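You operate a simulated robot arm through the tools that you are given. There is no shell and no other tool.

You are at the controls of a simulated robot arm. One attempt, no reset.

JOB
Fill the dip pan, then soak and plant both seedlings from the green cell tray.
Fine: turn the dip knob to fill till the water reaches the red line, then to off; hold each dry plug under till it darkens, then push it home in an empty cell of the black cell tray; the other seedlings stay put.
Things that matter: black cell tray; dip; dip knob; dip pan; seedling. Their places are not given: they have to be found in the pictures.

It is judged by the outcome, as a careful person would: the job done as asked, and still so three seconds after it is handed in. It fails if anything else is knocked over, pushed out of place, dropped, spilled or broken.

ROBOT AND FRAMES
A 7-joint arm with a two-finger parallel gripper, fixed in place. Base frame: the origin is at the foot of the arm, x ahead of it, y to its left, z up. Units: m, rad, N and s.
With the tool pointing down near the work surface it reaches from about 0.52 to 0.96 m from the base axis. Its first joint turns from -2.897 to 2.897 rad. Payload 3.91 kg.
Tool frame: the origin (TCP) lies between the finger pads and is the grasp point; the fingertips stand 0.03 m ahead of it; z points along the fingers, y is the line along which they close. The gripper opens to 0.11 m. The fingers are 0.02 m wide and 0.01 m thick; the gripper's body (0.048 by 0.112 m) begins 0.055 m behind the TCP.
Orientation is told as [roll, pitch, yaw] about the base's x, y, z axes, in that order, counted from this pose: with the fingers straight down and closing along the base's y, the tool's x points along the base's -x, its y along +y and its z along -z.

CONTROLS
- The arm moves only by the tool jog_arm. Its argument "steps" is a list of rows, each an object (a shift or turn left out is 0, a gripper value left out holds the last) with "delta_pos": the shift along the tool's x, y, z in units of 30 mm (1.0 is 30 mm), a list of three; "dr": the turn, a rotation vector about the tool's x, y, z in units of 8 degrees (1.0 is 8 degrees), a list of three; "jaw": the gripper command, from -1 (shut) to 1 (fully open), values between in proportion. In form: [{"delta_pos": [x, y, z], "dr": [wx, wy, wz], "jaw": jaw}, ...]. A call has 1 to 20 rows; each row shifts and turns the commanded pose from where the row before left it, along the tool's axes as they then stand. A call with a number of a shift or a turn outside -1 to 1 is refused whole. Each row takes 0.2 s and may step no farther than 0.05 m and 0.15 rad from the row before; otherwise, or with a gripper value out of range, the whole call is refused. A pose out of reach is approached as far as the arm can. The call stops where the force on the tool passes 40 N (or 10 N more than at its start, if that is more) or the arm is blocked; 0.2 s more then pass. Each finger travels about 0.072 m/s and halts on what it meets, pressing with about 36 N; the grip force reading is that of the motor and also rises with nothing between the fingers. The clock runs only during rows and for 0.2 s after the last one: add rows that do not move to give the fingers time. It gives the time, the measured TCP pose, the force on the tool (base axes), the opening and the grip force at its end, in the units of the frame above (readings bear some noise), with the torque about the TCP (base axes, N m) and any sound that the robot's microphone picked up.
- Cameras (640 x 400 px; columns grow to the right, rows downward): "scene" is fixed at [0.4018, -0.6494, 1.4434]; the picture's right is [0.99, -0.11, 0.00], its down [-0.09, -0.81, -0.58] and it looks along [0.07, 0.58, -0.81] (base axes); focal length 226 px, centre (320, 200). "wrist" rides on the gripper at [0.073, 0.017, -0.103] in the tool frame; the picture's right is [-0.23, 0.97, 0.00], its down [-0.76, -0.18, -0.62] and it looks along [-0.61, -0.14, 0.78] (tool axes); focal length 222 px, centre (320, 200).
- snapshot(camera): a new picture of that camera. No time passes.
- raise_lower(by): slides the trunk up (or, below 0, down) by that many m; the arm rides with it, the base frame stays. It gives what a move gives, with no picture.
- pixel_to_xyz(camera, pixels): for up to 12 pixels [column, row] of the newest picture of that camera ("zoom" is the newest enlarged one), the place [x, y, z] in the base frame of the surface seen there, good to about 0.002 m. No time passes.
- close_up(camera, box): a new picture of the part [left, top, right, bottom] of that camera's present view, enlarged. No time passes.
- job_done(): hands the job in; it is judged then, once.

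Leave the gripper open and the arm clear of the work at the hand-in unless told otherwise.

The tools are called after "Emit:" as name(argument=value, ...) on one line, values as JSON. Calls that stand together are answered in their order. jog_arm: Moves the arm, as the interface text tells. Its arguments: {"type":"object","properties":{"steps":{"type":"array","items":{"type":"object","properties":{"delta_pos":{"type":"array","items":{"type":"number"}},"dr":{"type":"array","items":{"type":"number"}},"jaw":{"type":"number"}}}}},"required":["steps"]} The other tools are called the same way: raise_lower (by) slides the trunk up or down; snapshot (camera) takes a picture; pixel_to_xyz (camera, pixels) gives the place of the surface under pixels of a picture; close_up (camera, box) takes an enlarged picture of a part of a camera's view; job_done () hands the job in.

At the start:

```text
time_s: 0.0
ee_pos: [0.2832, -0.2936, 1.2079]
ee_rot: [0.001, -0.002, -0.002]
ft_force: [-0.2, 0.1, 0.7]
moment: [-0.03, -0.01, -0.01]
width: 0.11
grasp_force: 0.0
trunk travel left (down, up): [-0.625, 0.057]
```

scene: 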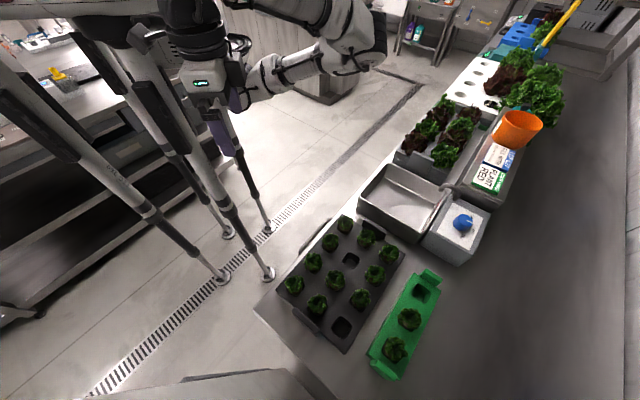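
wrist: 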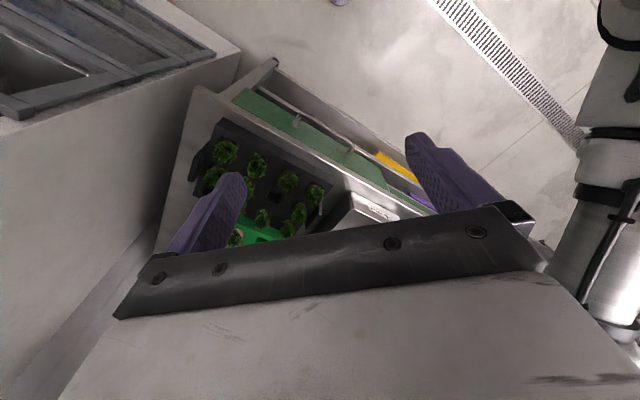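

The scene view shows the black cell tray around (340,285), the green tray around (408,325), the metal dip pan around (400,200) and a blue knob on a box at (463,223). I'll enlarge those areas first.

Emit:
close_up(camera="scene", box=[260, 200, 460, 390])

Emit:
close_up(camera="scene", box=[340, 140, 520, 270])

```text
2.11 times, centred on (360, 295) of scene
```

zoom: 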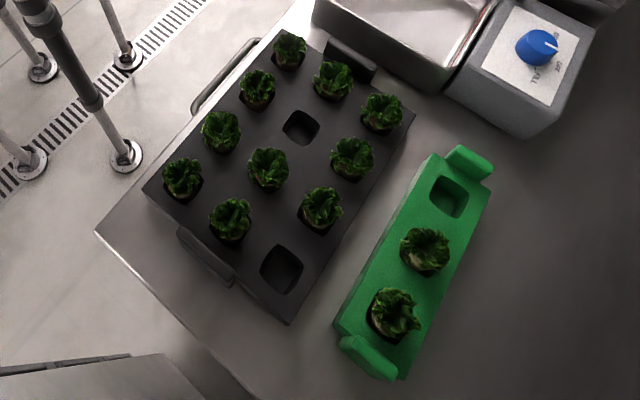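

```text
3.08 times, centred on (430, 205) of scene
```

zoom: 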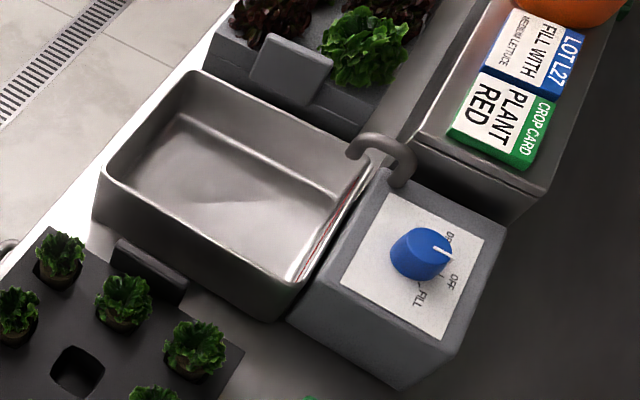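

The black tray has two empty cells. The knob has labels, probably drain, off and fill. I'll enlarge the knob and the pan to read them and find the red line.

Emit:
close_up(camera="scene", box=[350, 160, 430, 240])

Emit:
close_up(camera="scene", box=[425, 190, 495, 265])

```text
5.00 times, centred on (390, 200) of scene
```

zoom: 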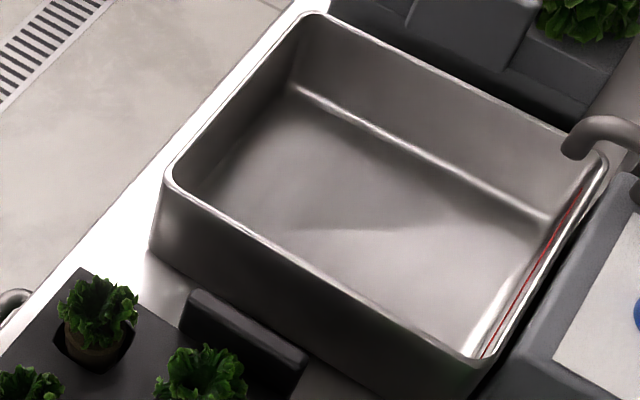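

```text
5.33 times, centred on (460, 228) of scene
```

zoom: 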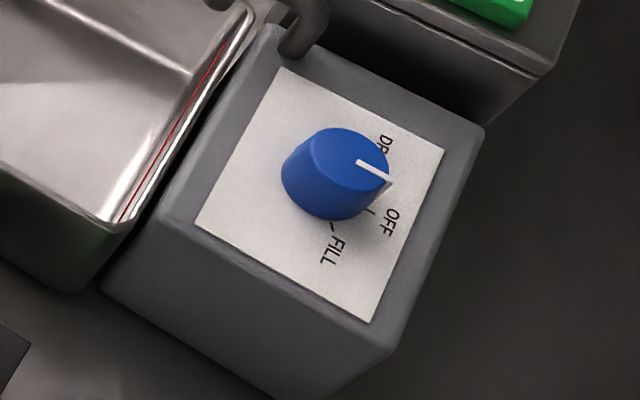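

The pan has a red line on its inner right wall. The knob pointer runs from about (358,162) to (390,183) in this zoom. I'll measure points on the knob, its labels and the box.

Emit:
pixel_to_xyz(camera="zoom", pixels=[[358, 162], [390, 184], [345, 150], [310, 140], [372, 212], [333, 228], [392, 222], [333, 250], [383, 143], [282, 72], [442, 150], [370, 320]])

Emit:
pixel_to_xyz(camera="zoom", pixels=[[345, 130], [385, 170], [312, 155], [345, 175], [370, 182], [285, 180], [330, 215], [200, 225], [390, 350], [480, 130], [270, 30], [305, 40]])

```text
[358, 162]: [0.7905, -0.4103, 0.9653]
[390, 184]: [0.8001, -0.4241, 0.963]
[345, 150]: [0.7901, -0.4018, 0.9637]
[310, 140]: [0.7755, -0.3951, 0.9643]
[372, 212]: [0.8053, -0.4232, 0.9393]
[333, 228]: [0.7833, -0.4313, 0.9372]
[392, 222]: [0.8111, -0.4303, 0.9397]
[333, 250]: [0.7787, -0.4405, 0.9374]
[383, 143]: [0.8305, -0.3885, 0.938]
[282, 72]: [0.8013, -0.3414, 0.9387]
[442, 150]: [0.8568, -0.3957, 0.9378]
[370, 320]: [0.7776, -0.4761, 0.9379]
```

```text
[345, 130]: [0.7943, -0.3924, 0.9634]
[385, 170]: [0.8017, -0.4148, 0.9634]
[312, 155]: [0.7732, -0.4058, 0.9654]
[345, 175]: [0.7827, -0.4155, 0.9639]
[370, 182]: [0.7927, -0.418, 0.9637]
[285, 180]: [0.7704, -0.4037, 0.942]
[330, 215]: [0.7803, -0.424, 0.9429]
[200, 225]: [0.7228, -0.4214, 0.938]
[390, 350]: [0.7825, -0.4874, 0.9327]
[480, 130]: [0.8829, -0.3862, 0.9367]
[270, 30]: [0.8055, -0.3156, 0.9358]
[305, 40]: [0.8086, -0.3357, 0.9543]
```

The plate is centred near (0.79,-0.41) and FILL is about 55–60° clockwise of OFF. Next I'll measure the trays.

Emit:
close_up(camera="scene", box=[260, 205, 420, 365])

Emit:
close_up(camera="scene", box=[355, 260, 455, 390])

```text
2.50 times, centred on (340, 285) of scene
```

zoom: 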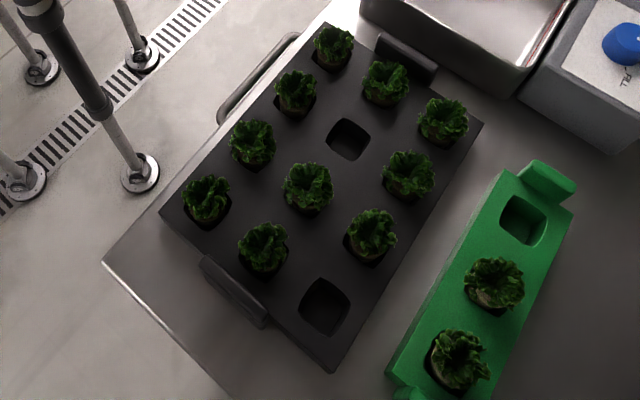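

```text
3.08 times, centred on (405, 325) of scene
```

zoom: 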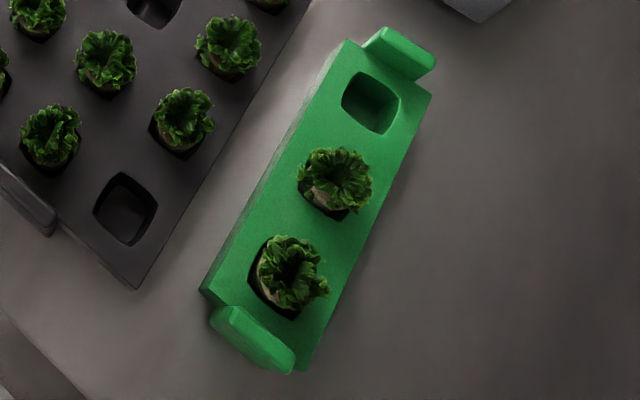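

This zoom is of the green tray. I'll measure the tray corners, cells, plants and handles.

Emit:
pixel_to_xyz(camera="zoom", pixels=[[347, 42], [430, 92], [300, 368], [202, 288], [370, 100], [345, 95], [398, 100], [362, 75], [378, 132], [400, 45], [255, 340], [250, 200]])

Emit:
pixel_to_xyz(camera="zoom", pixels=[[335, 180], [318, 160], [365, 185], [325, 208], [318, 197], [290, 268], [265, 262], [320, 290], [290, 312], [262, 275], [480, 200], [345, 150]])

Emit:
pixel_to_xyz(camera="zoom", pixels=[[125, 210], [95, 210], [157, 205], [122, 174], [130, 245], [137, 287], [183, 115], [180, 145], [175, 155], [105, 60], [105, 90], [230, 45]])

```text
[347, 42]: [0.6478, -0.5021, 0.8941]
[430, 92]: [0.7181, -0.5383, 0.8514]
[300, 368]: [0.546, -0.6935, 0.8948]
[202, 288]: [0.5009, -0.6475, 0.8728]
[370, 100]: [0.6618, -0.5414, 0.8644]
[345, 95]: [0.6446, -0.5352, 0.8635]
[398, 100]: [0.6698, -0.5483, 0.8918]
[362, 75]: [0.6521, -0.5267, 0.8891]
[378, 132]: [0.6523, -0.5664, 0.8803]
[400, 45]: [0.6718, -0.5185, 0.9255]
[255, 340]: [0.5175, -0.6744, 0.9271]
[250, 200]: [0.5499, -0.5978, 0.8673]
```

```text
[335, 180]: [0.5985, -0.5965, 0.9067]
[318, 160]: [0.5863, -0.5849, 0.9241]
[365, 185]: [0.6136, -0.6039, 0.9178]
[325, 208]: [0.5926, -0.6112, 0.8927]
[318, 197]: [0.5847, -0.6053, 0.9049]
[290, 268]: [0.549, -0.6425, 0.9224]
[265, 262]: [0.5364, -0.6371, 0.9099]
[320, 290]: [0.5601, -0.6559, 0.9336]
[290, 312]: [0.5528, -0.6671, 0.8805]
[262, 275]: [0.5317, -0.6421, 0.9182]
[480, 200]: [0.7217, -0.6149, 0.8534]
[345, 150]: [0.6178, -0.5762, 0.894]
```

```text
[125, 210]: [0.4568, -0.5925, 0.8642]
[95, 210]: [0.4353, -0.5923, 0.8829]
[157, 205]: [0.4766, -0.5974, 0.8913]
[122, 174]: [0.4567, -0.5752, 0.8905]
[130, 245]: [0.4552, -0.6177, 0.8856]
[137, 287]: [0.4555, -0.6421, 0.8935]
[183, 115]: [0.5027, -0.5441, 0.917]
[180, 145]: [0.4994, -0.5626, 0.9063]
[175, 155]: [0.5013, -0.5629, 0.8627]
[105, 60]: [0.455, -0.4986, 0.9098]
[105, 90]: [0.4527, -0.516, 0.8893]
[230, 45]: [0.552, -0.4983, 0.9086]
```

The table is at z≈0.852, tray tops at about 0.893, and everything sits at about 45° to the base axes. I'll zoom on the pan to get its rim, floor, spout and red-line heights.

Emit:
close_up(camera="scene", box=[350, 160, 450, 240])

```text
5.00 times, centred on (400, 200) of scene
```

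zoom: 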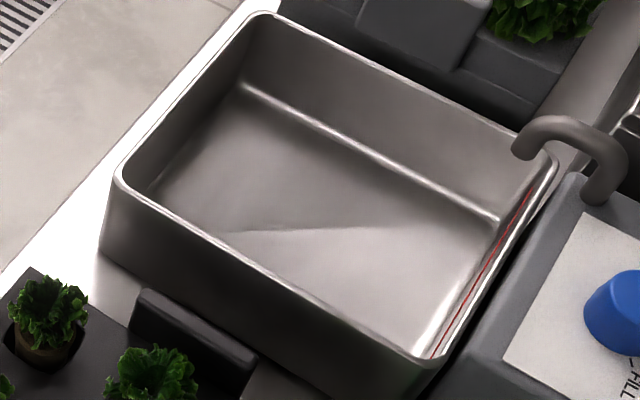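

The red line runs from (530,195) to (432,355). I'll measure it along with the rim corners, floor and spout.

Emit:
pixel_to_xyz(camera="zoom", pixels=[[531, 193], [485, 265], [433, 353], [262, 12], [118, 180], [430, 362], [552, 160], [300, 200], [240, 85], [498, 218], [560, 125], [520, 150]])

Emit:
pixel_to_xyz(camera="zoom", pixels=[[605, 160], [595, 200], [400, 310], [200, 150], [478, 250], [470, 60], [500, 90], [420, 20], [190, 320], [145, 180], [50, 290], [300, 60]])

```text
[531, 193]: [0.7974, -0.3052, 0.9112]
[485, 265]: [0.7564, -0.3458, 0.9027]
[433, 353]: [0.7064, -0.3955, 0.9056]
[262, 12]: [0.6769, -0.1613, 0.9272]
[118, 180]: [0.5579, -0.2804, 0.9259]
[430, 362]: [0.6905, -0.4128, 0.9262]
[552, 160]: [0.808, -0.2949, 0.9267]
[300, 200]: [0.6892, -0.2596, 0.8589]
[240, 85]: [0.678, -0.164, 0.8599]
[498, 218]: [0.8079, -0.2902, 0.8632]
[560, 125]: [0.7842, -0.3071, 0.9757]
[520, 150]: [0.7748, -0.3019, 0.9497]
```

```text
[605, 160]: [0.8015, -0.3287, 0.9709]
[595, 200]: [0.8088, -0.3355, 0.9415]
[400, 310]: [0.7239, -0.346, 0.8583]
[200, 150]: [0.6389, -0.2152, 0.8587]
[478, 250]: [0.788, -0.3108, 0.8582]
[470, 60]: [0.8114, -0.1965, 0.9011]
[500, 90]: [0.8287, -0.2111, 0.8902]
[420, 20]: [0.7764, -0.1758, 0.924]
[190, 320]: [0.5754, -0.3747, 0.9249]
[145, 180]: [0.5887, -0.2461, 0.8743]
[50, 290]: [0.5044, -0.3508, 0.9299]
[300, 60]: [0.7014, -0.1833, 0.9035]
```

The rim is at z≈0.926, the floor at 0.858 and the red line at about 0.905. The spout tops out at about 0.976. Now I'll move the open hand high above the knob, towards x≈0.787, y≈-0.407.

Emit:
jog_arm(steps=[{"delta_pos": [-0.98, -0.22, 0]}, {"delta_pos": [-0.98, -0.22, 0]}, {"delta_pos": [-0.98, -0.22, 0]}, {"delta_pos": [-0.98, -0.22, 0]}, {"delta_pos": [-0.98, -0.22, 0]}, {"delta_pos": [-0.98, -0.22, 0]}, {"delta_pos": [-0.98, -0.22, 0]}, {"delta_pos": [-0.98, -0.22, 0]}])

```text
time_s: 1.8
ee_pos: [0.5201, -0.3461, 1.2066]
ee_rot: [0.002, 0.0, -0.001]
ft_force: [0.0, 0.1, 0.6]
moment: [0.02, 0.01, -0.03]
width: 0.1097
grasp_force: 0.1
trunk travel left (down, up): [-0.625, 0.057]
```

The hand is at (0.520,-0.346,1.207) with no contact. I'll continue to above the knob.

Emit:
jog_arm(steps=[{"delta_pos": [-0.98, -0.22, 0]}, {"delta_pos": [-0.98, -0.22, 0]}, {"delta_pos": [-0.98, -0.22, 0]}, {"delta_pos": [-0.98, -0.22, 0]}, {"delta_pos": [-0.98, -0.22, 0]}, {"delta_pos": [-0.98, -0.22, 0]}, {"delta_pos": [-0.98, -0.22, 0]}, {"delta_pos": [-0.98, -0.22, 0]}, {"delta_pos": [-0.98, -0.22, 0]}])

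Emit:
snapshot(camera="wrist")

Emit:
snapshot(camera="scene")

```text
time_s: 3.8
ee_pos: [0.764, -0.3971, 1.2065]
ee_rot: [-0.001, -0.001, -0.002]
ft_force: [0.5, 0.8, 0.2]
moment: [-0.05, 0.02, -0.02]
width: 0.11
grasp_force: 0.0
out of reach, approached as far as the arm can: row 9
trunk travel left (down, up): [-0.625, 0.057]
```

```text
taken
```

wrist: 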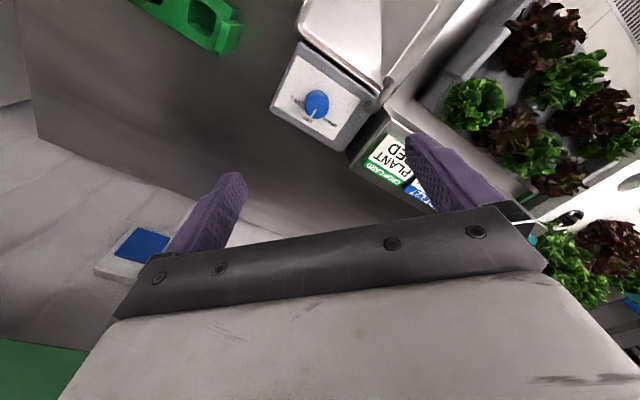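

```text
taken
```

scene: 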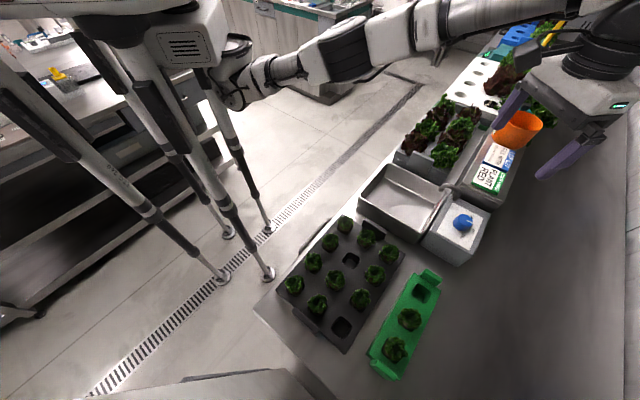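

The arm is at its reach limit at this height, and lowering the trunk should help. The wrist view shows the knob at (317,103), so I'll enlarge it to check the pointer.

Emit:
close_up(camera="wrist", box=[267, 63, 367, 143])

Emit:
raise_lower(by=-0.1)

```text
5.00 times, centred on (317, 103) of wrist
```

zoom: 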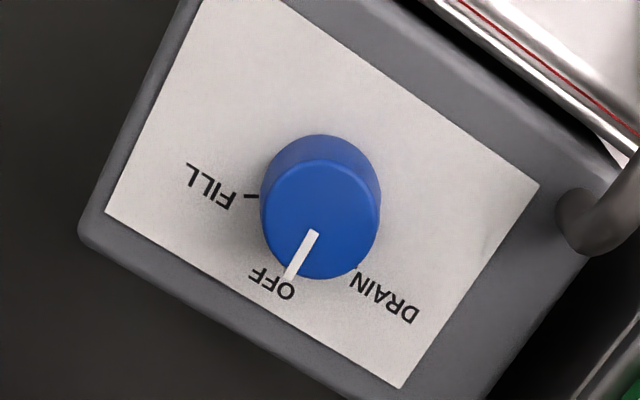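

```text
time_s: 5.1
ee_pos: [0.7637, -0.3996, 1.1068]
ee_rot: [-0.001, -0.001, -0.003]
ft_force: [-0.6, -0.2, 0.1]
moment: [-0.01, 0.04, 0.01]
width: 0.1101
grasp_force: 0.0
trunk travel left (down, up): [-0.525, 0.157]
```

The pointer is at OFF, with FILL clockwise of it as seen from above. I'll take a new wrist close-up and measure the knob more exactly.

Emit:
close_up(camera="wrist", box=[247, 23, 407, 123])

```text
4.00 times, centred on (327, 73) of wrist
```

zoom: 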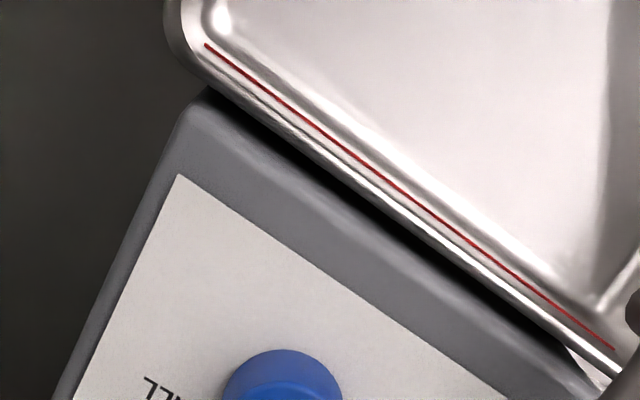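

The red line is clear here. I'll measure points on it, then close up on the knob, which sits near wrist pixel (318,125).

Emit:
pixel_to_xyz(camera="zoom", pixels=[[207, 45], [300, 117], [400, 190], [500, 264], [610, 347]])

Emit:
close_up(camera="wrist", box=[268, 85, 368, 165])

```text
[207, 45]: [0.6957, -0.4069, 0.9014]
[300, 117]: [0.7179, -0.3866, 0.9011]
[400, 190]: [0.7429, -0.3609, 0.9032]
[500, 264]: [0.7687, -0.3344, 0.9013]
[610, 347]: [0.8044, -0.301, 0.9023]
```

```text
5.00 times, centred on (318, 125) of wrist
```

zoom: 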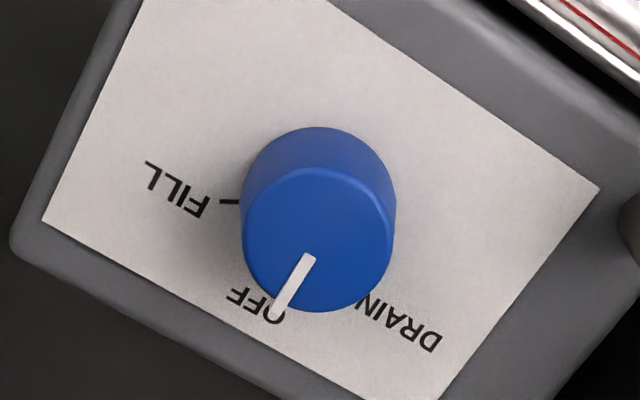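

Red line z is about 0.902. Now I'll measure the knob top edges and pointer in this zoom.

Emit:
pixel_to_xyz(camera="zoom", pixels=[[245, 235], [390, 235], [318, 172], [318, 307], [316, 240], [308, 257], [276, 318], [225, 202], [365, 300], [318, 130], [246, 190], [600, 185]])

```text
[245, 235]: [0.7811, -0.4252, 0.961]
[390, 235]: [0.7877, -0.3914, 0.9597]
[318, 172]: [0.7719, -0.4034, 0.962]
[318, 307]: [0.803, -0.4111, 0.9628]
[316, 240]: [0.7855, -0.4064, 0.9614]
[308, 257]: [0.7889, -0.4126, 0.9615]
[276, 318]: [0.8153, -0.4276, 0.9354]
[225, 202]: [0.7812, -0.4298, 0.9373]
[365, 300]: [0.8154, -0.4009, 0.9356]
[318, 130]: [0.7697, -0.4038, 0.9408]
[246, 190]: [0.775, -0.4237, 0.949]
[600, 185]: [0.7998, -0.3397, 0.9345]
```

The knob top centre is about (0.786,-0.408,0.962), radius 0.017, with FILL about 60° clockwise of OFF. I'll centre over it at height and turn to yaw +30° to start, narrowing the jaw to about 0.066. I'll lower the trunk afterwards.

Emit:
jog_arm(steps=[{"delta_pos": [-0.37, -0.14, 0], "jaw": 0.2}, {"delta_pos": [-0.37, -0.14, 0]}, {"dr": [0, 0, -0.94]}, {"dr": [0, 0, -0.94]}, {"dr": [0, 0, -0.94]}, {"dr": [0, 0, -0.94]}, {}])

Emit:
raise_lower(by=-0.07)

```text
time_s: 6.7
ee_pos: [0.7612, -0.3991, 1.1058]
ee_rot: [-0.001, 0.002, 0.524]
ft_force: [-0.4, 0.0, 0.2]
moment: [-0.01, 0.0, -0.01]
width: 0.0662
grasp_force: 0.0
out of reach, approached as far as the arm can: row 1, 2
trunk travel left (down, up): [-0.525, 0.157]
```

```text
time_s: 7.8
ee_pos: [0.763, -0.4004, 1.0361]
ee_rot: [-0.002, -0.001, 0.524]
ft_force: [-0.2, 0.1, 0.4]
moment: [0.0, -0.01, 0.0]
width: 0.0662
grasp_force: 0.0
trunk travel left (down, up): [-0.455, 0.227]
```

The arm can't reach far enough at this arm-to-trunk height. I'll raise the trunk and jog the arm down instead, since the reach depends on that relative height, and see whether it extends.

Emit:
raise_lower(by=0.15)

Emit:
jog_arm(steps=[{"delta_pos": [0, 0, 1]}, {"delta_pos": [0, 0, 1]}, {"delta_pos": [0, 0, 1]}, {"delta_pos": [0, 0, 1]}, {"delta_pos": [0, 0, 1]}, {"delta_pos": [-0.54, -0.6, 0]}, {}])

```text
time_s: 9.6
ee_pos: [0.7636, -0.3985, 1.1854]
ee_rot: [-0.001, -0.001, 0.524]
ft_force: [0.9, 0.9, -0.3]
moment: [-0.03, -0.01, -0.01]
width: 0.0658
grasp_force: 0.1
trunk travel left (down, up): [-0.605, 0.077]
```

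```text
time_s: 11.2
ee_pos: [0.7859, -0.4075, 1.0375]
ee_rot: [0.0, 0.0, 0.523]
ft_force: [-0.1, -0.4, 0.8]
moment: [-0.02, 0.02, 0.01]
width: 0.0663
grasp_force: 0.1
trunk travel left (down, up): [-0.605, 0.077]
```

The hand is now centred over the knob at (0.786,-0.4075,1.0375). I'll check both pictures before going down.

Emit:
snapshot(camera="wrist")

Emit:
close_up(camera="scene", box=[340, 120, 540, 270])

```text
taken
```

wrist: 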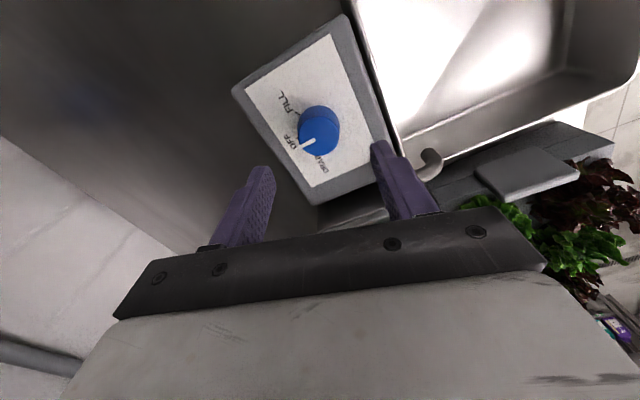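

```text
2.67 times, centred on (440, 195) of scene
```

zoom: 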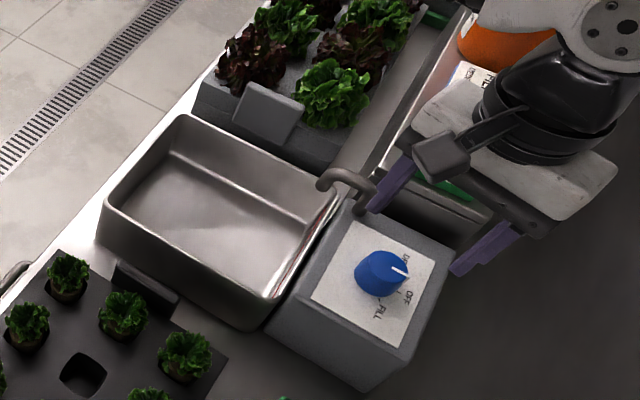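

The pan stays visible from the scene camera and the fingers straddle the knob. I'll lower to TCP z≈0.974 and close on the knob.

Emit:
jog_arm(steps=[{"delta_pos": [0, 0, 0.7]}, {"delta_pos": [0, 0, 0.7]}, {"delta_pos": [0, 0, 0.7]}, {}])

Emit:
close_up(camera="wrist", box=[220, 60, 460, 210])

```text
time_s: 12.2
ee_pos: [0.7851, -0.4063, 0.9735]
ee_rot: [-0.001, 0.001, 0.523]
ft_force: [0.0, 0.4, -0.1]
moment: [-0.02, -0.02, -0.01]
width: 0.0658
grasp_force: 0.1
trunk travel left (down, up): [-0.605, 0.077]
```

```text
2.67 times, centred on (340, 135) of wrist
```

zoom: 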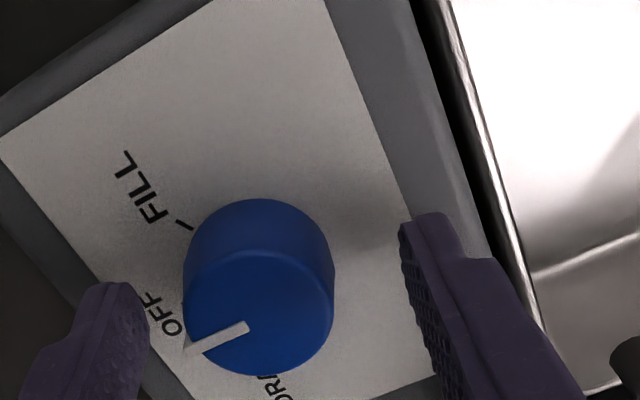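

I'll check the knob centre against the fingers by measuring from this closer view.

Emit:
pixel_to_xyz(camera="zoom", pixels=[[187, 310], [331, 310], [262, 258], [262, 372], [260, 315], [245, 327], [190, 350], [130, 290], [412, 225], [188, 226]])

```text
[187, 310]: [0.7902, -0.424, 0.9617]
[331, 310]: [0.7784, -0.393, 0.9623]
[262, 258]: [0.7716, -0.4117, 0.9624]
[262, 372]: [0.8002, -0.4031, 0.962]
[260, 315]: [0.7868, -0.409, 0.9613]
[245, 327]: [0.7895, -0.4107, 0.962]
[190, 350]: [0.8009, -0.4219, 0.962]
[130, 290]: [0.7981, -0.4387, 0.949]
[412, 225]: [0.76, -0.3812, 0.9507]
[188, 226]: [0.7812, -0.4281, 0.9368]
```

The centre is confirmed at about (0.7855,-0.408). Closing gently on the knob now.

Emit:
jog_arm(steps=[{"jaw": -0.5}, {}, {}])

```text
time_s: 13.0
ee_pos: [0.7865, -0.4074, 0.9722]
ee_rot: [-0.004, 0.001, 0.524]
ft_force: [10.3, -18.7, 1.4]
moment: [-0.85, -0.53, -0.02]
width: 0.0369
grasp_force: 45.2
trunk travel left (down, up): [-0.605, 0.077]
```

Gripped, but there's a side load of about 21 N along the closing axis, so I'm about 1 mm off centre. I'll shift slightly in that direction to relieve it.

Emit:
jog_arm(steps=[{"delta_pos": [0, -0.03, 0]}, {}])

```text
time_s: 13.6
ee_pos: [0.7861, -0.4087, 0.9733]
ee_rot: [-0.003, 0.0, 0.523]
ft_force: [7.7, -14.1, 5.1]
moment: [-0.57, -0.18, -0.04]
width: 0.0364
grasp_force: 44.7
trunk travel left (down, up): [-0.605, 0.077]
```

The load dropped to about 16 N. I'll shift about 2.5 mm more.

Emit:
jog_arm(steps=[{"delta_pos": [0, -0.08, 0]}, {}])

```text
time_s: 14.2
ee_pos: [0.785, -0.4096, 0.9735]
ee_rot: [0.002, 0.0, 0.524]
ft_force: [-8.9, 0.9, 2.9]
moment: [0.32, 0.43, 0.04]
width: 0.0364
grasp_force: 45.0
trunk travel left (down, up): [-0.605, 0.077]
```

The load is low now. I'll start turning clockwise (yaw decreasing) towards FILL, about 30° first, then look at the water.

Emit:
jog_arm(steps=[{"dr": [0, 0, 0.94]}, {"dr": [0, 0, 0.94]}, {"dr": [0, 0, 0.94]}, {"dr": [0, 0, 0.94]}])

Emit:
close_up(camera="scene", box=[350, 160, 450, 240])

Emit:
snapshot(camera="wrist")

```text
time_s: 15.2
ee_pos: [0.7862, -0.409, 0.9732]
ee_rot: [0.001, 0.0, -0.004]
ft_force: [-28.1, 16.5, -7.8]
moment: [0.34, 0.35, 0.0]
width: 0.0369
grasp_force: 44.5
trunk travel left (down, up): [-0.605, 0.077]
```

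```text
5.00 times, centred on (400, 200) of scene
```

zoom: 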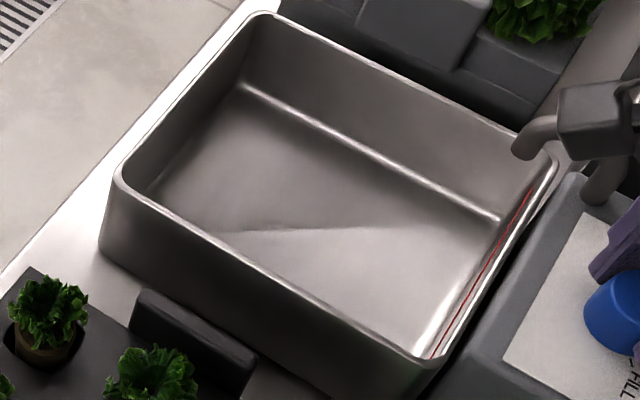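

```text
taken
```

wrist: 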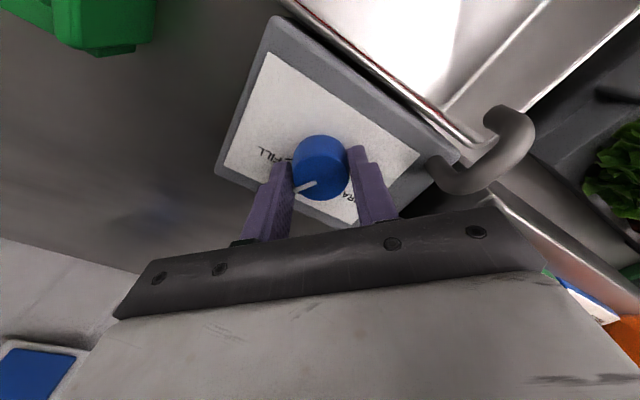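

The knob followed the 30° turn and there's no water yet. There's a 33 N side load, so I'll shift about 1.5 mm to relieve it before turning further.

Emit:
jog_arm(steps=[{"delta_pos": [0.05, 0.03, 0]}, {}])

```text
time_s: 15.8
ee_pos: [0.7858, -0.4067, 0.9736]
ee_rot: [0.0, -0.001, -0.001]
ft_force: [-12.8, 10.9, -7.5]
moment: [0.31, 1.3, -0.04]
width: 0.0364
grasp_force: 45.1
trunk travel left (down, up): [-0.605, 0.077]
```

Better. One more small shift, then I'll turn 15° more.

Emit:
jog_arm(steps=[{"delta_pos": [0.035, 0.04, 0]}, {"dr": [0, 0, 0.94]}, {"dr": [0, 0, 0.94]}])

Emit:
close_up(camera="scene", box=[350, 160, 450, 240])

```text
time_s: 16.6
ee_pos: [0.7866, -0.4069, 0.9732]
ee_rot: [0.0, -0.003, -0.263]
ft_force: [1.0, 0.0, -2.4]
moment: [-0.32, -0.02, 0.0]
width: 0.0365
grasp_force: 45.3
trunk travel left (down, up): [-0.605, 0.077]
```

```text
5.00 times, centred on (400, 200) of scene
```

zoom: 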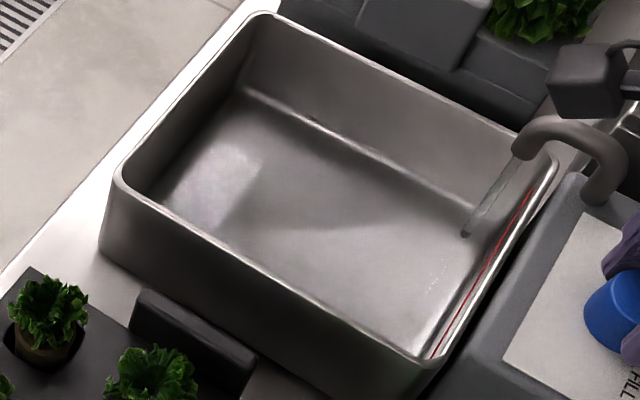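

Water is running from the spout. I'll turn the last 15° to the FILL mark and check the level.

Emit:
jog_arm(steps=[{"dr": [0, 0, 0.94]}, {"dr": [0, 0, 0.94]}])

Emit:
close_up(camera="scene", box=[350, 160, 450, 240])

Emit:
snapshot(camera="wrist")

```text
time_s: 17.2
ee_pos: [0.7854, -0.4076, 0.9736]
ee_rot: [0.001, -0.001, -0.526]
ft_force: [5.5, 0.8, 1.1]
moment: [0.18, 0.11, 0.64]
width: 0.0368
grasp_force: 44.6
trunk travel left (down, up): [-0.605, 0.077]
```

```text
5.00 times, centred on (400, 200) of scene
```

zoom: 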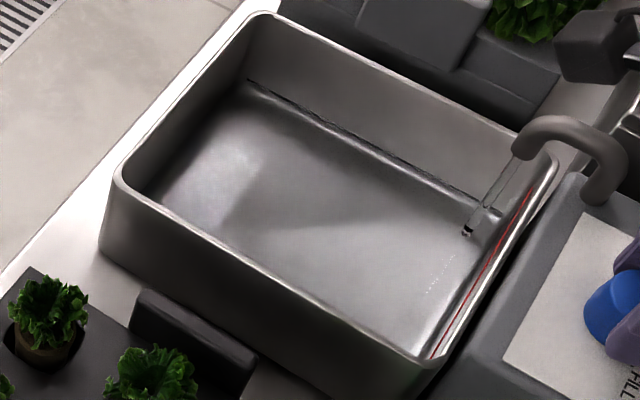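

```text
taken
```

wrist: 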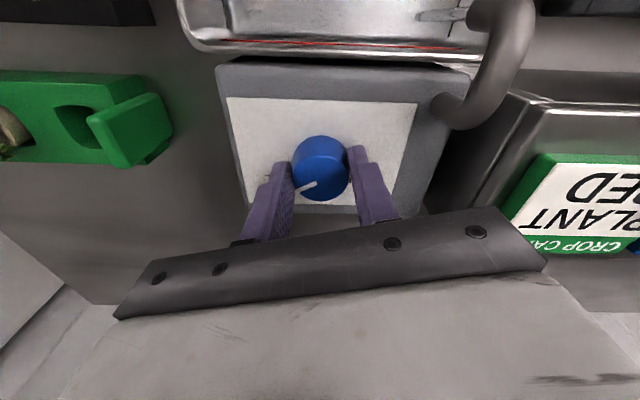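

The torque about z suggests the knob is at its FILL stop. The water is slowly covering the floor. I'll measure the surface heights now for a baseline.

Emit:
pixel_to_xyz(camera="zoom", pixels=[[300, 200], [350, 250], [250, 150], [400, 300]])

Emit:
jog_arm(steps=[{}, {}, {}, {}])

Emit:
close_up(camera="scene", box=[350, 160, 450, 240])

Emit:
pixel_to_xyz(camera="zoom", pixels=[[300, 200], [350, 250], [250, 150], [400, 300]])

```text
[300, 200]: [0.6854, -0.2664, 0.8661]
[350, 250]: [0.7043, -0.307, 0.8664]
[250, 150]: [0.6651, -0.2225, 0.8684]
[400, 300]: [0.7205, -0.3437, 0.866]
```

```text
time_s: 18.2
ee_pos: [0.7853, -0.4065, 0.9736]
ee_rot: [-0.001, -0.001, -0.525]
ft_force: [11.0, 2.0, 5.4]
moment: [0.23, -0.2, 0.4]
width: 0.0366
grasp_force: 44.7
trunk travel left (down, up): [-0.605, 0.077]
```

```text
5.00 times, centred on (400, 200) of scene
```

zoom: 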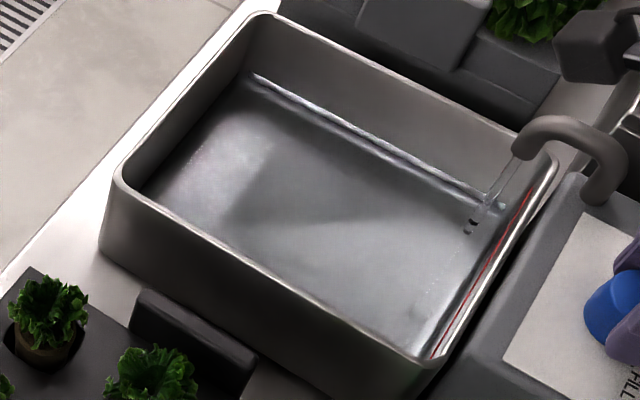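

```text
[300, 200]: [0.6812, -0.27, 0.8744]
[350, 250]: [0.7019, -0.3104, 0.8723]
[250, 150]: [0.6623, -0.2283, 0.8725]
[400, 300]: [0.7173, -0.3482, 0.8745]
```

The level rose from 0.867 to 0.8735 in 1 s, about 6.7 mm/s, and the line is at 0.902. I'll wait 2.2 s more and check again.

Emit:
jog_arm(steps=[{}, {}, {}, {}, {}, {}, {}, {}, {}, {}])

Emit:
close_up(camera="scene", box=[350, 160, 450, 240])

Emit:
pixel_to_xyz(camera="zoom", pixels=[[300, 200], [350, 250], [250, 150], [400, 300], [280, 120], [330, 180], [380, 230], [430, 200]])

```text
time_s: 20.4
ee_pos: [0.7859, -0.4072, 0.9731]
ee_rot: [-0.001, 0.0, -0.526]
ft_force: [17.7, 1.9, 9.7]
moment: [0.02, -0.56, 0.21]
width: 0.0368
grasp_force: 45.1
trunk travel left (down, up): [-0.605, 0.077]
```

```text
5.00 times, centred on (400, 200) of scene
```

zoom: 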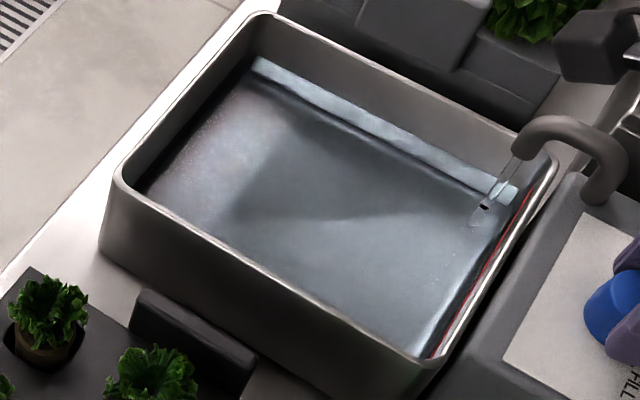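

```text
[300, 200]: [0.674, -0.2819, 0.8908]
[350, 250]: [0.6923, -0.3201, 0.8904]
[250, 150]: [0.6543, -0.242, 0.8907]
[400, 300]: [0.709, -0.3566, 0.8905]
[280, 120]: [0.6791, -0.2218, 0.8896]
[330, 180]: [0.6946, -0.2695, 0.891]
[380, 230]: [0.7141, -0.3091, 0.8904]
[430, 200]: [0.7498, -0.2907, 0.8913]
```

Level is 0.8906 and the rate is about 7.8 mm/s. The flow should cut around the halfway angle. I'll wait 0.6 s more, then turn back the full 60° to OFF, with a small re-centring shift in the second half.

Emit:
jog_arm(steps=[{}, {}, {}, {"dr": [0, 0, -0.94]}, {"dr": [0, 0, -0.94]}, {"dr": [0, 0, -0.94]}, {"dr": [0, 0, -0.94]}, {"dr": [0, 0, -0.94], "delta_pos": [-0.015, -0.02, 0]}, {"dr": [0, 0, -0.94], "delta_pos": [-0.015, -0.02, 0]}, {"dr": [0, 0, -0.94], "delta_pos": [-0.015, -0.02, 0]}, {"dr": [0, 0, -0.94], "delta_pos": [-0.015, -0.02, 0]}])

Emit:
close_up(camera="scene", box=[350, 160, 450, 240])

Emit:
pixel_to_xyz(camera="zoom", pixels=[[300, 200], [350, 250], [250, 150], [400, 300], [280, 120], [330, 180], [380, 230], [430, 200]])

Emit:
snapshot(camera="wrist")

```text
time_s: 22.8
ee_pos: [0.7848, -0.4087, 0.9729]
ee_rot: [0.002, 0.002, 0.526]
ft_force: [0.7, 4.3, 6.4]
moment: [0.33, -0.44, -0.02]
width: 0.0365
grasp_force: 44.0
trunk travel left (down, up): [-0.605, 0.077]
```

```text
5.00 times, centred on (400, 200) of scene
```

zoom: 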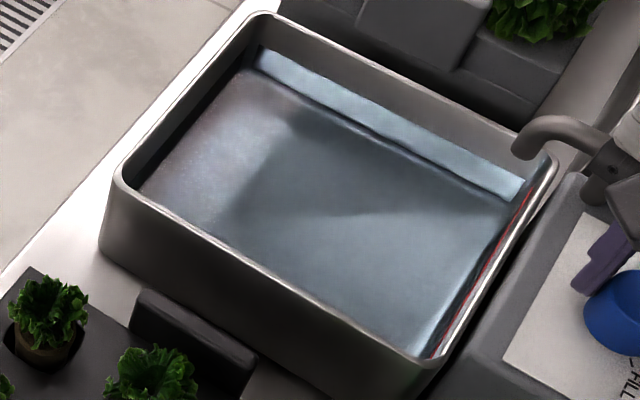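

```text
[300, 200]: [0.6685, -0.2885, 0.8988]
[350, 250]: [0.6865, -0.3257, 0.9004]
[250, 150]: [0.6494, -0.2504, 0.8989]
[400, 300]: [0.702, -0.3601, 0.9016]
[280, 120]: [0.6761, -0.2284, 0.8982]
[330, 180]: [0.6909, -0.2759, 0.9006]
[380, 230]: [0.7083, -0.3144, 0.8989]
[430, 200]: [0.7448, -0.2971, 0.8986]
```

```text
taken
```

wrist: 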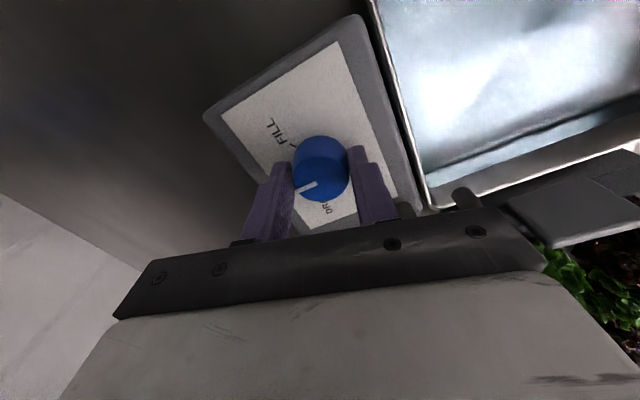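

Flow has stopped and the level is about 0.8995. I'll zoom on the waterline against the red line.

Emit:
close_up(camera="scene", box=[415, 185, 455, 240])

Emit:
pixel_to_xyz(camera="scene", pixels=[[380, 200], [400, 210], [410, 205], [390, 190], [395, 200], [405, 215], [385, 195], [415, 210]])

```text
7.27 times, centred on (435, 212) of scene
```

zoom: 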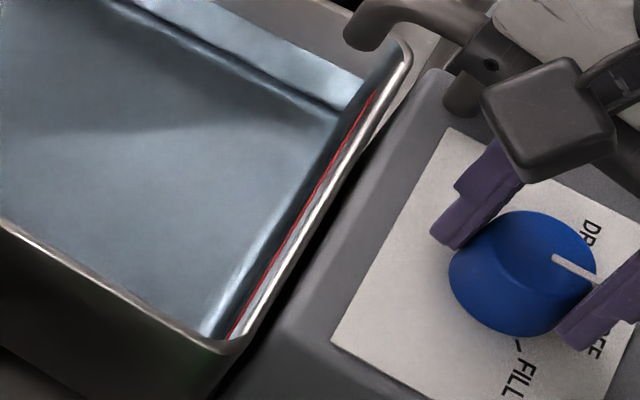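

```text
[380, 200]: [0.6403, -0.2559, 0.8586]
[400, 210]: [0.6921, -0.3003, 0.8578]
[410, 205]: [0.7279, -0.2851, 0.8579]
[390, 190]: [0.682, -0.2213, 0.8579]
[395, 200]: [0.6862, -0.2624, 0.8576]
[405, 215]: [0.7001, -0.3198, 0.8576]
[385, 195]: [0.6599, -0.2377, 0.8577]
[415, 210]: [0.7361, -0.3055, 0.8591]
```

The narrow band between water and red line is hard to judge by eye, so I'll sample heights across it in this zoom.

Emit:
pixel_to_xyz(camera="zoom", pixels=[[270, 200], [285, 200], [293, 200], [299, 200], [304, 200], [309, 200], [313, 200], [317, 200], [322, 200], [200, 150], [100, 150], [150, 220]])

Emit:
pixel_to_xyz(camera="zoom", pixels=[[372, 97], [348, 140], [316, 195], [290, 239], [260, 285], [235, 328], [340, 150], [280, 250], [240, 200], [180, 100], [60, 100], [220, 250]])

```text
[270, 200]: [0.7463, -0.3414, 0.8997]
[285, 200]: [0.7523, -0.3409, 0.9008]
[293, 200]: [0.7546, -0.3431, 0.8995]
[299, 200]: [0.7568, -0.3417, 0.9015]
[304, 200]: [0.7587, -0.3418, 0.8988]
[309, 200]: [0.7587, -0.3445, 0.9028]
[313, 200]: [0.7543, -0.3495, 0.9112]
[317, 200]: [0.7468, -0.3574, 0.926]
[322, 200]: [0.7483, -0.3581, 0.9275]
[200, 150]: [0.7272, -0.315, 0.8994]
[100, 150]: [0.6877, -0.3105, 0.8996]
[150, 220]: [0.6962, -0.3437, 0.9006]
```

```text
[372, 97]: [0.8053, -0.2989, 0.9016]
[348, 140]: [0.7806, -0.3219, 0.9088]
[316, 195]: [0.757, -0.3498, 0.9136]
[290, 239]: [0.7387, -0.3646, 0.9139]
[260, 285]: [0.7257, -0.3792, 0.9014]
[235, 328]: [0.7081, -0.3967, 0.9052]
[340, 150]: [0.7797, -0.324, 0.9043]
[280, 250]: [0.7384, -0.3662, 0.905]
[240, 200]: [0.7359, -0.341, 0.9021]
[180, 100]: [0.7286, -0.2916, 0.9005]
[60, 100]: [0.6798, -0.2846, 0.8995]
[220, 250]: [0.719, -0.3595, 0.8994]
```

The water is at about 0.8997 and the line centre at about 0.902, so it's some 2 mm short. The flow seems to start near 40° of turn, so I'll give a short pulse, 45° towards FILL and straight back to OFF, to add about 2 mm.

Emit:
jog_arm(steps=[{"dr": [0, 0, 0.94], "delta_pos": [0.015, 0.02, 0]}, {"dr": [0, 0, 0.94], "delta_pos": [0.015, 0.02, 0]}, {"dr": [0, 0, 0.94], "delta_pos": [0.015, 0.02, 0]}, {"dr": [0, 0, 0.94], "delta_pos": [0.015, 0.02, 0]}, {"dr": [0, 0, 0.94]}, {"dr": [0, 0, 0.94]}, {"dr": [0, 0, -0.94]}, {"dr": [0, 0, -0.94]}, {"dr": [0, 0, -0.94], "delta_pos": [-0.015, -0.02, 0]}, {"dr": [0, 0, -0.94], "delta_pos": [-0.015, -0.02, 0]}, {"dr": [0, 0, -0.94], "delta_pos": [-0.015, -0.02, 0]}, {"dr": [0, 0, -0.94], "delta_pos": [-0.015, -0.02, 0]}])

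Emit:
close_up(camera="scene", box=[415, 185, 455, 240])

Emit:
pixel_to_xyz(camera="zoom", pixels=[[200, 150], [100, 150], [150, 220], [240, 200], [180, 100], [60, 100], [220, 250], [120, 250], [200, 200], [80, 200], [250, 150], [140, 180]])

```text
time_s: 25.4
ee_pos: [0.7848, -0.4092, 0.9738]
ee_rot: [0.002, 0.003, 0.525]
ft_force: [-4.5, 7.0, 3.8]
moment: [0.6, -0.57, 0.01]
width: 0.0368
grasp_force: 45.2
trunk travel left (down, up): [-0.605, 0.077]
```

```text
7.27 times, centred on (435, 212) of scene
```

zoom: 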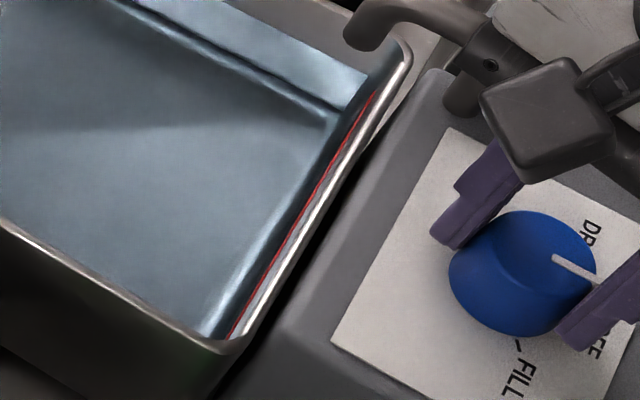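

```text
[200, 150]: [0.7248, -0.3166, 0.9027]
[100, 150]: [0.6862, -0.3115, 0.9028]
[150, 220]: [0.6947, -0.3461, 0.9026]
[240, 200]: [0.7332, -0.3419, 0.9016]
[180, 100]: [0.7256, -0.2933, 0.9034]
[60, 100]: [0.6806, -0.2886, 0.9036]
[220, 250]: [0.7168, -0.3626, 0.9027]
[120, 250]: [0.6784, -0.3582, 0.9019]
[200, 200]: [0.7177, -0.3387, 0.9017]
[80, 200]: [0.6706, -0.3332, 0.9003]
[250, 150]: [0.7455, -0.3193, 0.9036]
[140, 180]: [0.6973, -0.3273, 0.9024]
```

The level is now about 0.9024, right at the line. I'll open the fingers, rise clear and check the pointer at OFF.

Emit:
jog_arm(steps=[{"jaw": 0.2}, {}, {}, {"delta_pos": [0, 0, -1]}, {"delta_pos": [0, 0, -1]}, {"delta_pos": [0, 0, -1]}])

Emit:
snapshot(camera="wrist")

Emit:
close_up(camera="wrist", box=[260, 80, 380, 180])

Emit:
pixel_to_xyz(camera="wrist", pixels=[[450, 70], [500, 60]])

```text
time_s: 26.8
ee_pos: [0.7876, -0.4095, 1.0644]
ee_rot: [-0.002, 0.0, 0.524]
ft_force: [-0.1, -0.3, 0.0]
moment: [0.0, 0.0, -0.02]
width: 0.066
grasp_force: 0.1
trunk travel left (down, up): [-0.605, 0.077]
```

```text
taken
```

wrist: 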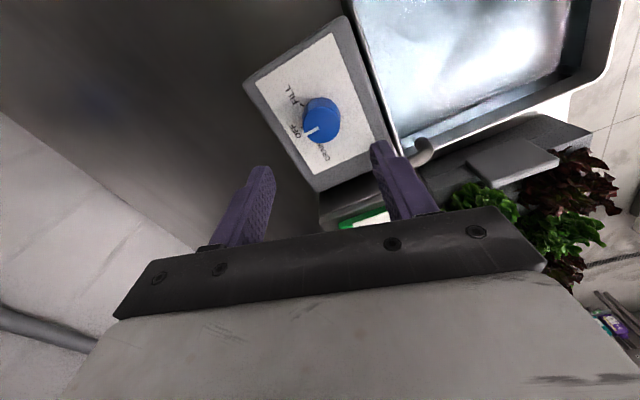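

```text
4.00 times, centred on (320, 130) of wrist
```

zoom: 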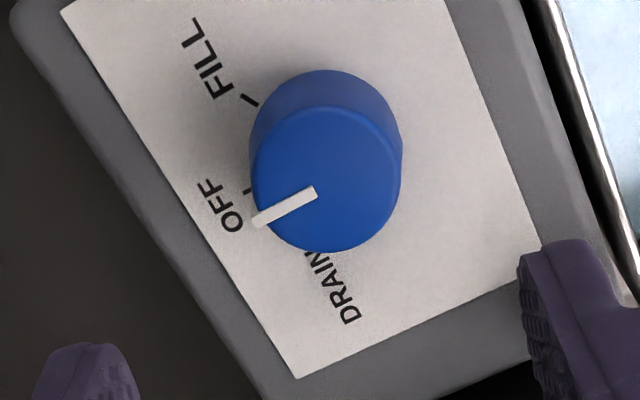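

```text
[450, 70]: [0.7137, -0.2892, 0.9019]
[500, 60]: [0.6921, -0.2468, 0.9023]
```

The pointer sits at OFF. I'll measure its direction to confirm.

Emit:
pixel_to_xyz(camera="zoom", pixels=[[315, 191], [256, 220], [251, 188], [248, 100], [310, 255], [253, 180], [400, 180], [327, 110], [327, 250]])

```text
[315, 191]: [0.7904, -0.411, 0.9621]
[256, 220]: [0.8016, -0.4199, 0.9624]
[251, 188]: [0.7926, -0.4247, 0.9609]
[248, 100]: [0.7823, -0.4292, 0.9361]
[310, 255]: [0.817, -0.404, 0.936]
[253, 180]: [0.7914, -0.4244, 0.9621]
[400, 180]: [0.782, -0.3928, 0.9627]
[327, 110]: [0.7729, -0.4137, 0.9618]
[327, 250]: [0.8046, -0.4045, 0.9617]
```

OFF is within a few degrees and no water is flowing. Now for the seedlings. I'll turn the hand to yaw 45°, move it along the bench to above the nearer green-tray seedling (about 0.598,-0.598), and look.

Emit:
jog_arm(steps=[{"dr": [0, 0, -0.94]}, {"dr": [0, 0, -0.94]}, {"delta_pos": [0.99, 0, 0]}, {"delta_pos": [0.99, 0, 0]}, {"delta_pos": [0.99, 0, 0]}, {"delta_pos": [0.99, 0, 0]}, {"delta_pos": [0.99, 0, 0]}, {"delta_pos": [0.99, 0, 0]}, {"delta_pos": [0.99, 0, 0]}, {"delta_pos": [0.99, 0, 0]}, {"delta_pos": [0.99, 0, 0]}, {}])

Emit:
snapshot(camera="wrist")

Emit:
snapshot(camera="scene")

```text
time_s: 29.4
ee_pos: [0.5979, -0.6, 1.062]
ee_rot: [-0.001, 0.001, 0.786]
ft_force: [-0.3, -0.6, -0.3]
moment: [0.0, 0.03, -0.01]
width: 0.0658
grasp_force: 0.0
trunk travel left (down, up): [-0.605, 0.077]
```

```text
taken
```

wrist: 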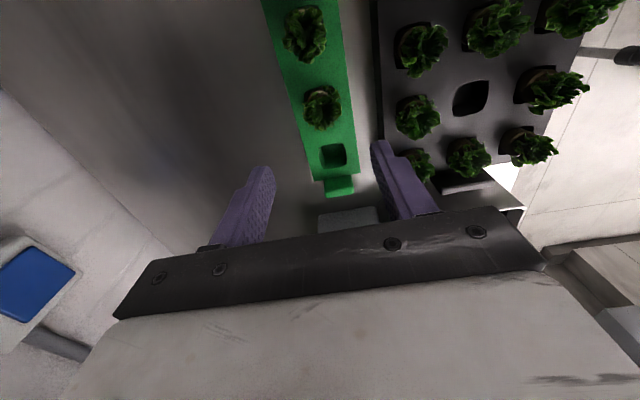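

```text
taken
```

scene: 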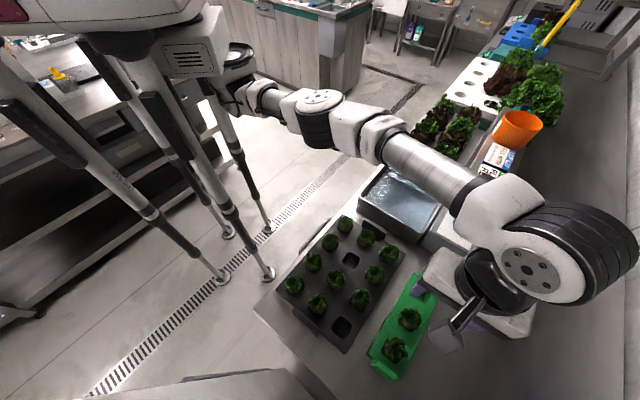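

The green-tray seedlings appear at (322,107) and (305,33), and the free black cell at (470,97). I'll enlarge the seedlings.

Emit:
close_up(camera="wrist", box=[270, 60, 370, 150])

Emit:
close_up(camera="wrist", box=[380, 40, 540, 140])

Emit:
close_up(camera="scene", box=[360, 290, 440, 380])

```text
4.44 times, centred on (320, 105) of wrist
```

zoom: 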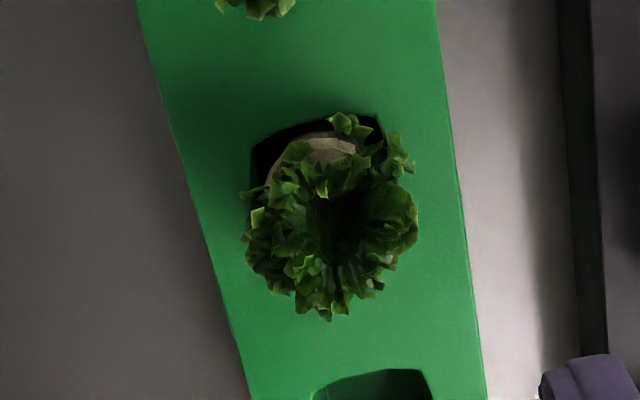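

```text
4.00 times, centred on (460, 90) of wrist
```

zoom: 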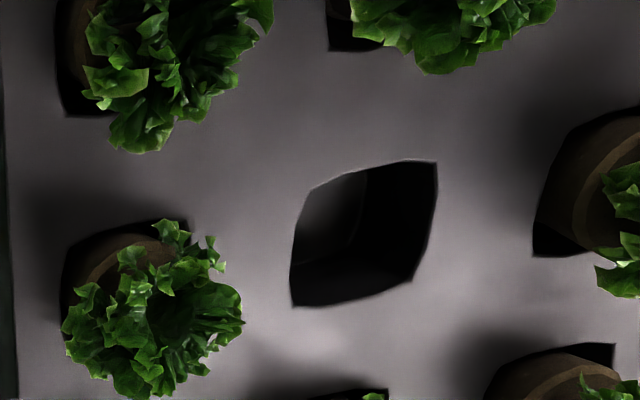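

```text
4.44 times, centred on (400, 335) of scene
```

zoom: 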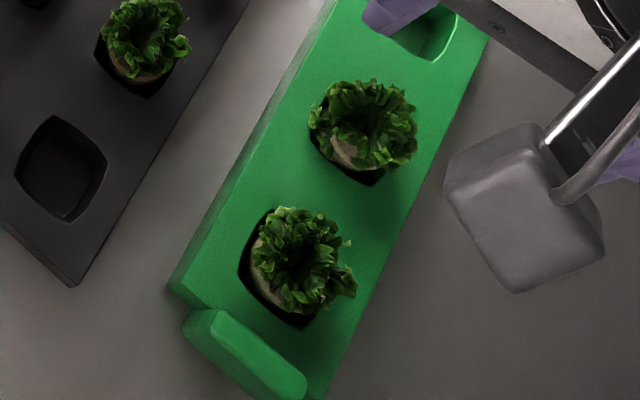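

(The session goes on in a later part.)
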